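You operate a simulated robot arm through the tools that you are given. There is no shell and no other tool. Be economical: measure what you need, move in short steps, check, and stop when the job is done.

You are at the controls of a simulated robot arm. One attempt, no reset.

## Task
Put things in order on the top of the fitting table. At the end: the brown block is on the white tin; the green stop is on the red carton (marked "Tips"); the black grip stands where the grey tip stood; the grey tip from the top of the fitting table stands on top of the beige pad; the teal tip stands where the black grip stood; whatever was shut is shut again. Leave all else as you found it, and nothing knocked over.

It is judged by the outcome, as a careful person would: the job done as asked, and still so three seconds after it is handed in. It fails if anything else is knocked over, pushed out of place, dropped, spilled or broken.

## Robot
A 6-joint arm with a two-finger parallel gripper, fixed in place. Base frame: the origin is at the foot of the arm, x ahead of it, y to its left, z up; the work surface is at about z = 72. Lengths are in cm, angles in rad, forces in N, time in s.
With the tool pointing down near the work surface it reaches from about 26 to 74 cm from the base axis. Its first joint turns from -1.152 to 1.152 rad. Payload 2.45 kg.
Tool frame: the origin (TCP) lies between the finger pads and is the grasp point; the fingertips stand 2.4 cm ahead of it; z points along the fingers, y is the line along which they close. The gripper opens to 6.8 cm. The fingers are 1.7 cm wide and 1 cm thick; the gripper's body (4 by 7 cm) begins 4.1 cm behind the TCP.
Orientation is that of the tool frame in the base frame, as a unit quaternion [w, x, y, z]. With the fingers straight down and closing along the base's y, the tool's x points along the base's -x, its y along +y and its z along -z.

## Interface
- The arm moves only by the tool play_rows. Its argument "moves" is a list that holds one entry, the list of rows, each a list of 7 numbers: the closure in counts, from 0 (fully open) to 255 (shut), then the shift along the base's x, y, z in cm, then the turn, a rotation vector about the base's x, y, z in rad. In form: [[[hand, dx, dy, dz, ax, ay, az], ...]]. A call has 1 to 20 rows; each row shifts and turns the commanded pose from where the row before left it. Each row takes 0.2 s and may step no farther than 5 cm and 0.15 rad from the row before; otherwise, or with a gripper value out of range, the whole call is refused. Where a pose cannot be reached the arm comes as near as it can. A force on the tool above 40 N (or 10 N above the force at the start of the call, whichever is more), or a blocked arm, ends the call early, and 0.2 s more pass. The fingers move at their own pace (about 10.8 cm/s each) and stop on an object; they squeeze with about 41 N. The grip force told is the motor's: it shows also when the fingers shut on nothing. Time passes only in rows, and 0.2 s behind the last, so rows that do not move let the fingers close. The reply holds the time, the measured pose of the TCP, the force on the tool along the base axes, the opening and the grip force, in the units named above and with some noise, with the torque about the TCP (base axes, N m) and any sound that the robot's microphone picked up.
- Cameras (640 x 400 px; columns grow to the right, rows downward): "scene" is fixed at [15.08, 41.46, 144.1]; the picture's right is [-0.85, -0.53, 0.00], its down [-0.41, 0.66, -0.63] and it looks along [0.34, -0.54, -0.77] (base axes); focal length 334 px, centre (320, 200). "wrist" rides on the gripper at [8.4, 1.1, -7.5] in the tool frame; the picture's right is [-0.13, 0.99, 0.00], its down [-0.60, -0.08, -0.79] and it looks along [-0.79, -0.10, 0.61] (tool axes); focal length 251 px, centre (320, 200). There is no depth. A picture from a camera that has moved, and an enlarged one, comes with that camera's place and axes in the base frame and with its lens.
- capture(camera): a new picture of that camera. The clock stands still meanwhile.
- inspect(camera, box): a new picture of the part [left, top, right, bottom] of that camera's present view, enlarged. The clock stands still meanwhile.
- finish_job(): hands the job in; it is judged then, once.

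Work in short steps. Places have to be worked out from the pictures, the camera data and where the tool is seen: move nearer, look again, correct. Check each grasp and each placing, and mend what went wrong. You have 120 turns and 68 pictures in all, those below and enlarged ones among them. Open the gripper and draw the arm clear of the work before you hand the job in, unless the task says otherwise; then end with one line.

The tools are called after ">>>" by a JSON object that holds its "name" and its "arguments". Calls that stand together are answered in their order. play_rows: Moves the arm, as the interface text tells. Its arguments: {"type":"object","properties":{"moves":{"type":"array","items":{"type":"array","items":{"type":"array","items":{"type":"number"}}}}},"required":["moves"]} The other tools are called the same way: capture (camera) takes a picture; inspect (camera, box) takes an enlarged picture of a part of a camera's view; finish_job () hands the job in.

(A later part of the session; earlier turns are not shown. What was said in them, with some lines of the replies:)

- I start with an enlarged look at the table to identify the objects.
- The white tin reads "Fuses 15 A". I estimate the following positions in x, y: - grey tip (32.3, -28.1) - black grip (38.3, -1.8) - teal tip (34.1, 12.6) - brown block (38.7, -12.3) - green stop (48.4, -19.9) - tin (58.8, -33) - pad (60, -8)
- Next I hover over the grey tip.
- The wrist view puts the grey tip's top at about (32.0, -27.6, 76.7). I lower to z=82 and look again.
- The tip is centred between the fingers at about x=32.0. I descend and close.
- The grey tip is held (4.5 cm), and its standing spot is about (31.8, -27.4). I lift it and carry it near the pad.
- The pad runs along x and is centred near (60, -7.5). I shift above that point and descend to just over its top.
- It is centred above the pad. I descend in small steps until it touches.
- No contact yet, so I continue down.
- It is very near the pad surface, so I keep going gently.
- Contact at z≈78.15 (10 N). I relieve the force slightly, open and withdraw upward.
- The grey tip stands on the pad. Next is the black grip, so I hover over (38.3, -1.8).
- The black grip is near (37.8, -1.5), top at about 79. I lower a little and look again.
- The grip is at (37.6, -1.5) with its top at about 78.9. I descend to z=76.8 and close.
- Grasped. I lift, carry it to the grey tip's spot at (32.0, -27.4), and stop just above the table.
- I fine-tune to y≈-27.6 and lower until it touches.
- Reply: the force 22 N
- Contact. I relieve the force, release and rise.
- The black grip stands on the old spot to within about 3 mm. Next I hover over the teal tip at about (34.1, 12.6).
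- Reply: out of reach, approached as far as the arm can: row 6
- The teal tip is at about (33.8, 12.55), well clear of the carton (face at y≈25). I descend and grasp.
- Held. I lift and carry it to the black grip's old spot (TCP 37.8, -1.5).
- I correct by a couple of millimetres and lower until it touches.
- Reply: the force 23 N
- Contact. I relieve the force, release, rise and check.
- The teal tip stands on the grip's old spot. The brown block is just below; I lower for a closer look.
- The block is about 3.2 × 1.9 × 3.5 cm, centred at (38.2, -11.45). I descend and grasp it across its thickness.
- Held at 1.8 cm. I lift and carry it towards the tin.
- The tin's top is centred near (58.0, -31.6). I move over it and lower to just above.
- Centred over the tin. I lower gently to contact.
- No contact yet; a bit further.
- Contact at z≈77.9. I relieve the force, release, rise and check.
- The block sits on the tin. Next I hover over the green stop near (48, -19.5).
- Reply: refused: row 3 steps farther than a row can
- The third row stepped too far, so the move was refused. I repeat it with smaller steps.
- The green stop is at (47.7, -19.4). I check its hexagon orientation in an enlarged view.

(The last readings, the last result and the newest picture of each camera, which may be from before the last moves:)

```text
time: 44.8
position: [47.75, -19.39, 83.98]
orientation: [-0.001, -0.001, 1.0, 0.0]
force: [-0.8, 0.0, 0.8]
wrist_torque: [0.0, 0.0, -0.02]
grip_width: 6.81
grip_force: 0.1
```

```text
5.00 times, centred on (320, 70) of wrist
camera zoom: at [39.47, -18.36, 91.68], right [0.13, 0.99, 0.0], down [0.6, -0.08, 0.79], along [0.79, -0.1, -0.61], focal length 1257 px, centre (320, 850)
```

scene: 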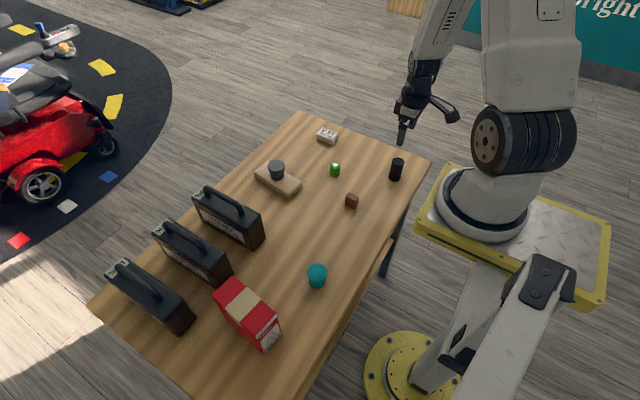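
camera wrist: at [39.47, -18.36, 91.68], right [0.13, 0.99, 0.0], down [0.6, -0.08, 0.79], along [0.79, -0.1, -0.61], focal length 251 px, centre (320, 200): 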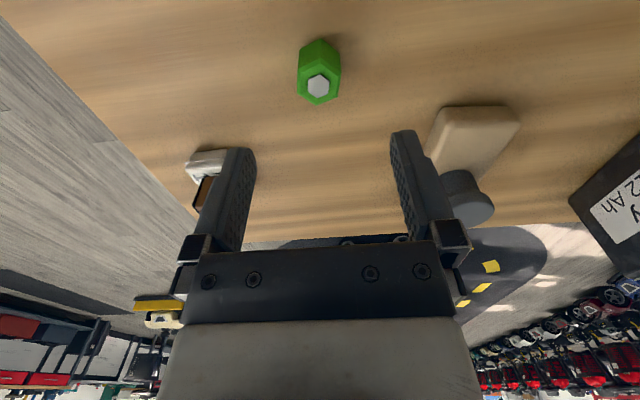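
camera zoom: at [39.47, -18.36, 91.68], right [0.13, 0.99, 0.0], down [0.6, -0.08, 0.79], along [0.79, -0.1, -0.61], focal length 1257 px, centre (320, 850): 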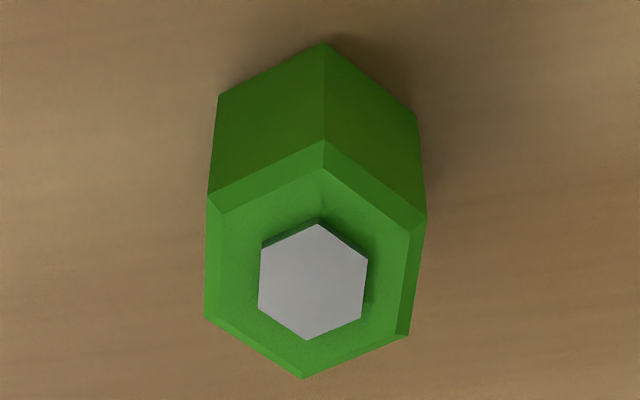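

The hexagon's flats face ±y with a yaw of about -0.21 rad. I turn the tool to match, centre at (47.9, -19.45), descend and grasp.

>>> {"name": "play_rows", "arguments": {"moves": [[[0, 0.1, -0.05, -1, 0, 0, -0.11], [0, 0, 0, -2.5, 0, 0, -0.1], [0, 0, 0, -2.5, 0, 0, 0], [0, 0, 0, -2.9, 0, 0, 0], [0, 0, 0, 0, 0, 0, 0], [255, 0, 0, 0, 0, 0, 0], [255, 0, 0, 0, 0, 0, 0], [255, 0, 0, 0, 0, 0, 0]]]}}

>>> {"name": "capture", "arguments": {"camera": "wrist"}}

```text
time: 46.6
position: [47.91, -19.53, 75.05]
orientation: [0.0, 0.104, 0.995, 0.0]
force: [0.1, -0.2, -0.2]
wrist_torque: [-0.01, -0.01, 0.0]
grip_width: 2.84
grip_force: 40.9
```

```text
27 pictures are left
camera wrist: at [39.98, -16.76, 82.65], right [0.33, 0.94, 0.0], down [0.57, -0.2, 0.79], along [0.75, -0.26, -0.61], focal length 251 px, centre (320, 200)
```

wrist: 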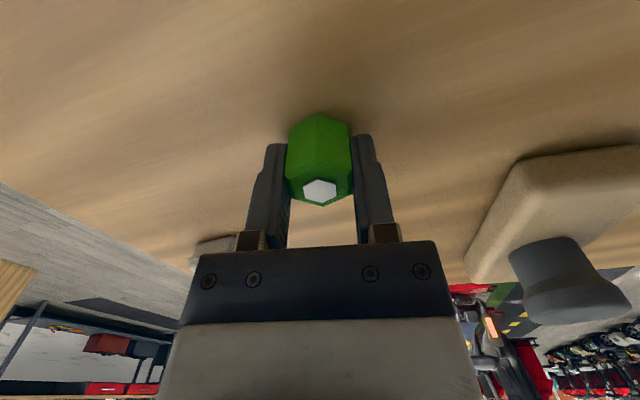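

The stop is held (2.84 cm). I estimate the carton's top centre at (40.6, 28.0), z≈83.2, yaw about -0.13. I lift high and carry the stop there.

>>> {"name": "play_rows", "arguments": {"moves": [[[255, 0, 0, 2, 0, 0, 0], [255, 0, 0, 4.5, 0, 0, 0], [255, 0, 0, 4.5, 0, 0, 0], [255, 0, 0, 4.5, 0, 0, 0], [255, 0, 0, 4.5, 0, 0, 0], [255, -0.6, 3.7, 0, 0, 0, 0], [255, -0.6, 3.7, 0, 0, 0, 0], [255, -0.6, 3.7, 0, 0, 0, 0], [255, -0.6, 3.7, 0, 0, 0, 0], [255, -0.6, 3.7, 0, 0, 0, 0], [255, -0.6, 3.7, 0, 0, 0, 0], [255, -0.6, 3.7, 0, 0, 0, 0], [255, -0.6, 3.7, 0, 0, 0, 0], [255, -0.6, 3.7, 0, 0, 0, 0], [255, -0.6, 3.7, 0, 0, 0, 0], [255, -0.6, 3.7, 0, 0, 0, 0], [255, -0.6, 3.7, 0, 0, 0, 0.1], [255, 0, 1.5, 0, 0, 0, 0], [255, 0, 0, 0, 0, 0, 0]]]}}

>>> {"name": "capture", "arguments": {"camera": "wrist"}}

>>> {"name": "capture", "arguments": {"camera": "scene"}}

```text
time: 50.6
position: [40.72, 26.37, 94.93]
orientation: [-0.001, 0.055, 0.998, 0.0]
force: [0.3, 0.1, -0.4]
wrist_torque: [0.02, 0.01, -0.01]
grip_width: 2.83
grip_force: 41.0
```

```text
26 pictures are left
camera wrist: at [32.42, 28.31, 102.49], right [0.24, 0.97, 0.0], down [0.59, -0.14, 0.79], along [0.77, -0.19, -0.61], focal length 251 px, centre (320, 200)
```

wrist: 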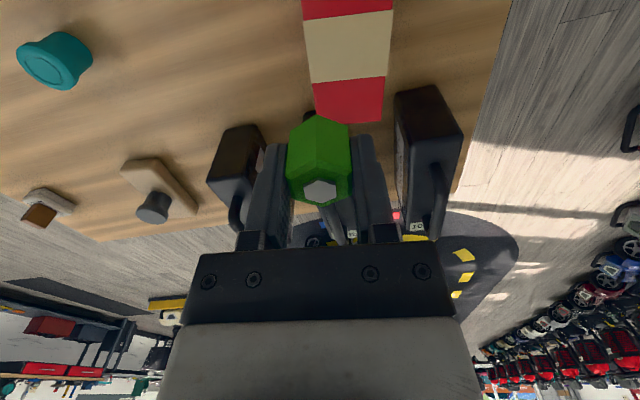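

```text
25 pictures are left
```

scene: 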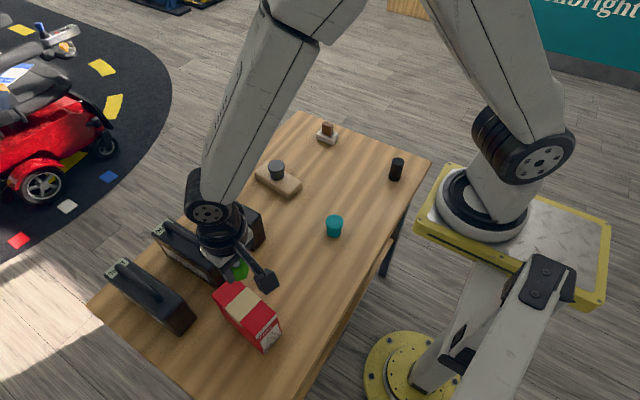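

The wrist view puts the carton's top centre at about (40.3, 28.3). I move over it and lower to just above.

>>> {"name": "play_rows", "arguments": {"moves": [[[255, -0.4, 1.9, 0, 0, 0, 0], [255, 0, 0, -2, 0, 0, 0], [255, 0, 0, -3, 0, 0, 0], [255, 0, 0, -1.9, 0, 0, 0], [255, 0, 0, 0, 0, 0, 0]]]}}

>>> {"name": "capture", "arguments": {"camera": "wrist"}}

>>> {"name": "inspect", "arguments": {"camera": "scene", "box": [180, 240, 310, 360]}}

```text
time: 51.8
position: [40.32, 28.45, 87.91]
orientation: [0.0, 0.055, 0.998, 0.0]
force: [0.3, -0.6, -0.9]
wrist_torque: [-0.02, -0.02, 0.02]
grip_width: 2.82
grip_force: 40.9
```

```text
24 pictures are left
camera wrist: at [32.1, 30.4, 95.57], right [0.24, 0.97, 0.0], down [0.59, -0.14, 0.79], along [0.77, -0.19, -0.61], focal length 251 px, centre (320, 200)
```

wrist: 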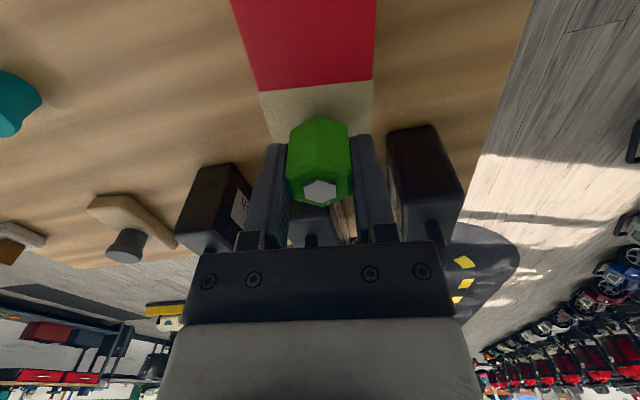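

```text
3.33 times, centred on (245, 300) of scene
camera zoom: at [15.08, 41.46, 144.1], right [-0.85, -0.53, 0.0], down [-0.41, 0.66, -0.63], along [0.34, -0.54, -0.77], focal length 1113 px, centre (570, -133)
```

zoom: 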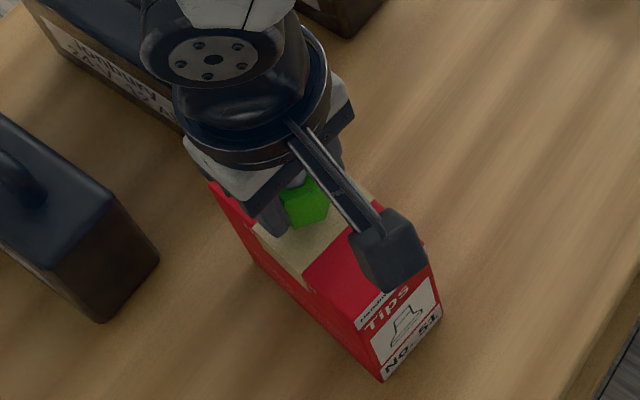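

Aligned over the band. I lower gently to contact.

>>> {"name": "play_rows", "arguments": {"moves": [[[255, 0, 0, -0.6, 0, 0, 0], [255, 0, 0, -0.4, 0, 0, 0], [255, 0, 0, -0.3, 0, 0, 0], [255, 0, 0, 0, 0, 0, 0]]]}}

```text
time: 52.6
position: [40.32, 28.43, 87.12]
orientation: [0.0, 0.054, 0.999, 0.001]
force: [-4.0, -2.8, 14.1]
wrist_torque: [-0.11, 0.14, 0.0]
grip_width: 2.82
grip_force: 40.8
stopped in row 4: the force on the tool passed its limit at 43 N (the readings are from after the stop); the commanded pose is now the measured one
```

Contact came at z≈87.1, so the carton's top is about 84. I relieve the force and check the picture before releasing.

>>> {"name": "play_rows", "arguments": {"moves": [[[255, 0, 0, 0.1, 0, 0, 0], [255, 0, 0, 0, 0, 0, 0]]]}}

>>> {"name": "inspect", "arguments": {"camera": "wrist", "box": [220, 60, 420, 260]}}

>>> {"name": "inspect", "arguments": {"camera": "scene", "box": [180, 240, 310, 360]}}

```text
time: 53.2
position: [40.43, 28.43, 87.12]
orientation: [0.002, 0.055, 0.999, 0.0]
force: [1.3, -1.9, 2.0]
wrist_torque: [-0.04, -0.03, -0.01]
grip_width: 2.83
grip_force: 41.0
```

```text
2.00 times, centred on (320, 160) of wrist
camera zoom: at [32.11, 30.42, 94.63], right [0.24, 0.97, 0.0], down [0.59, -0.15, 0.79], along [0.77, -0.19, -0.61], focal length 503 px, centre (320, 280)
```

zoom: 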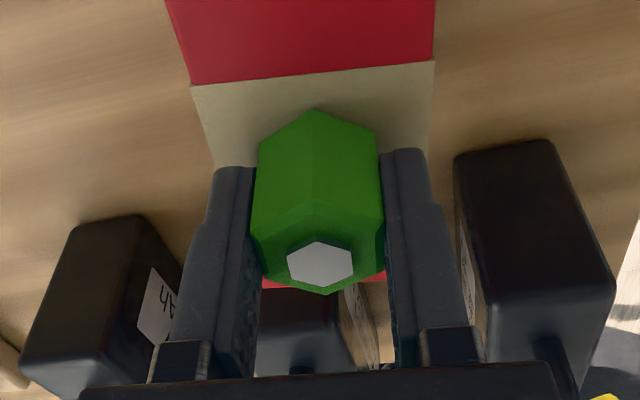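

```text
3.33 times, centred on (245, 300) of scene
camera zoom: at [15.08, 41.45, 144.1], right [-0.85, -0.53, 0.0], down [-0.41, 0.66, -0.63], along [0.34, -0.54, -0.77], focal length 1113 px, centre (570, -133)
```

zoom: 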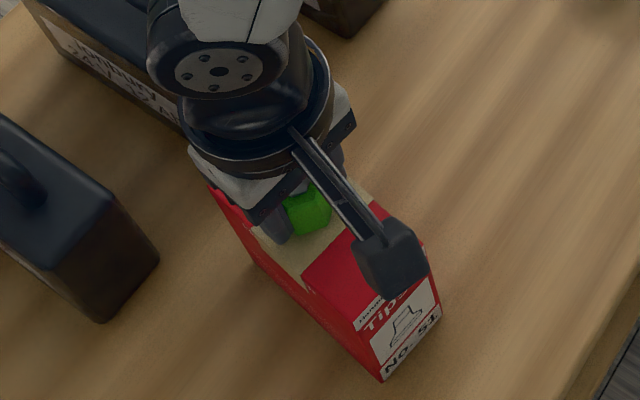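

The stop rests upright on the carton's centre. I release and rise straight up.

>>> {"name": "play_rows", "arguments": {"moves": [[[180, 0, 0, 0.1, 0, 0, 0], [100, 0, 0, 0, 0, 0, 0], [0, 0, 0, 0, 0, 0, 0], [0, 0, 0, 0, 0, 0, 0], [0, 0, 0, 2, 0, 0, 0], [0, 0, 0, 4, 0, 0, 0], [0, 0, 0, 4, 0, 0, 0], [0, 0, 0, 4, 0, 0, 0], [0, 0, -4, 0, 0, 0, 0], [0, 0, -4, 0, 0, 0, 0], [0, 0, -4, 0, 0, 0, 0], [0, 0, -4, 0, 0, 0, 0], [0, 0, -4, 0, 0, 0, 0], [0, 0, -4, 0, 0, 0, 0], [0, 0, 0, 2, 0, 0, 0], [0, 0, 0, 2, 0, 0, 0]]]}}

>>> {"name": "capture", "arguments": {"camera": "scene"}}

>>> {"name": "inspect", "arguments": {"camera": "scene", "box": [180, 240, 310, 360]}}

```text
time: 56.6
position: [40.56, 4.34, 105.29]
orientation: [-0.001, 0.056, 0.998, 0.001]
force: [-0.5, 0.1, -0.2]
wrist_torque: [0.01, 0.02, 0.0]
grip_width: 6.81
grip_force: 0.1
```

```text
20 pictures are left
```

scene: 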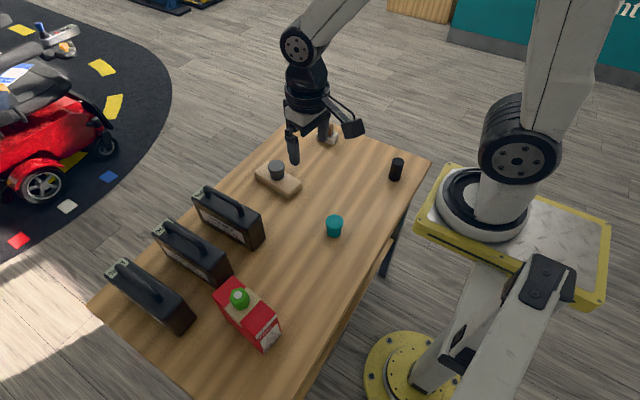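

```text
3.33 times, centred on (245, 300) of scene
camera zoom: at [15.08, 41.46, 144.1], right [-0.85, -0.53, 0.0], down [-0.41, 0.66, -0.63], along [0.34, -0.54, -0.77], focal length 1113 px, centre (570, -133)
```

zoom: 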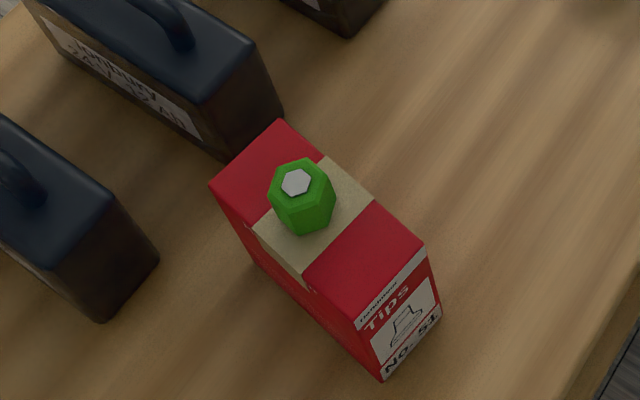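

Everything is in its place and upright, the carton has not moved, and the arm is clear with the gripper open. I hand the job in.

>>> {"name": "finish_job", "arguments": {}}

```text
The job is handed in.
```

The job is handed in with all five moves made: the brown block is on the white tin, the green stop is on the red carton, and the grey tip is on the beige pad. The black grip stands where the grey tip stood and the teal tip where the black grip stood, each within about 3 mm by eye; I found nothing to shut again and saw nothing else disturbed.
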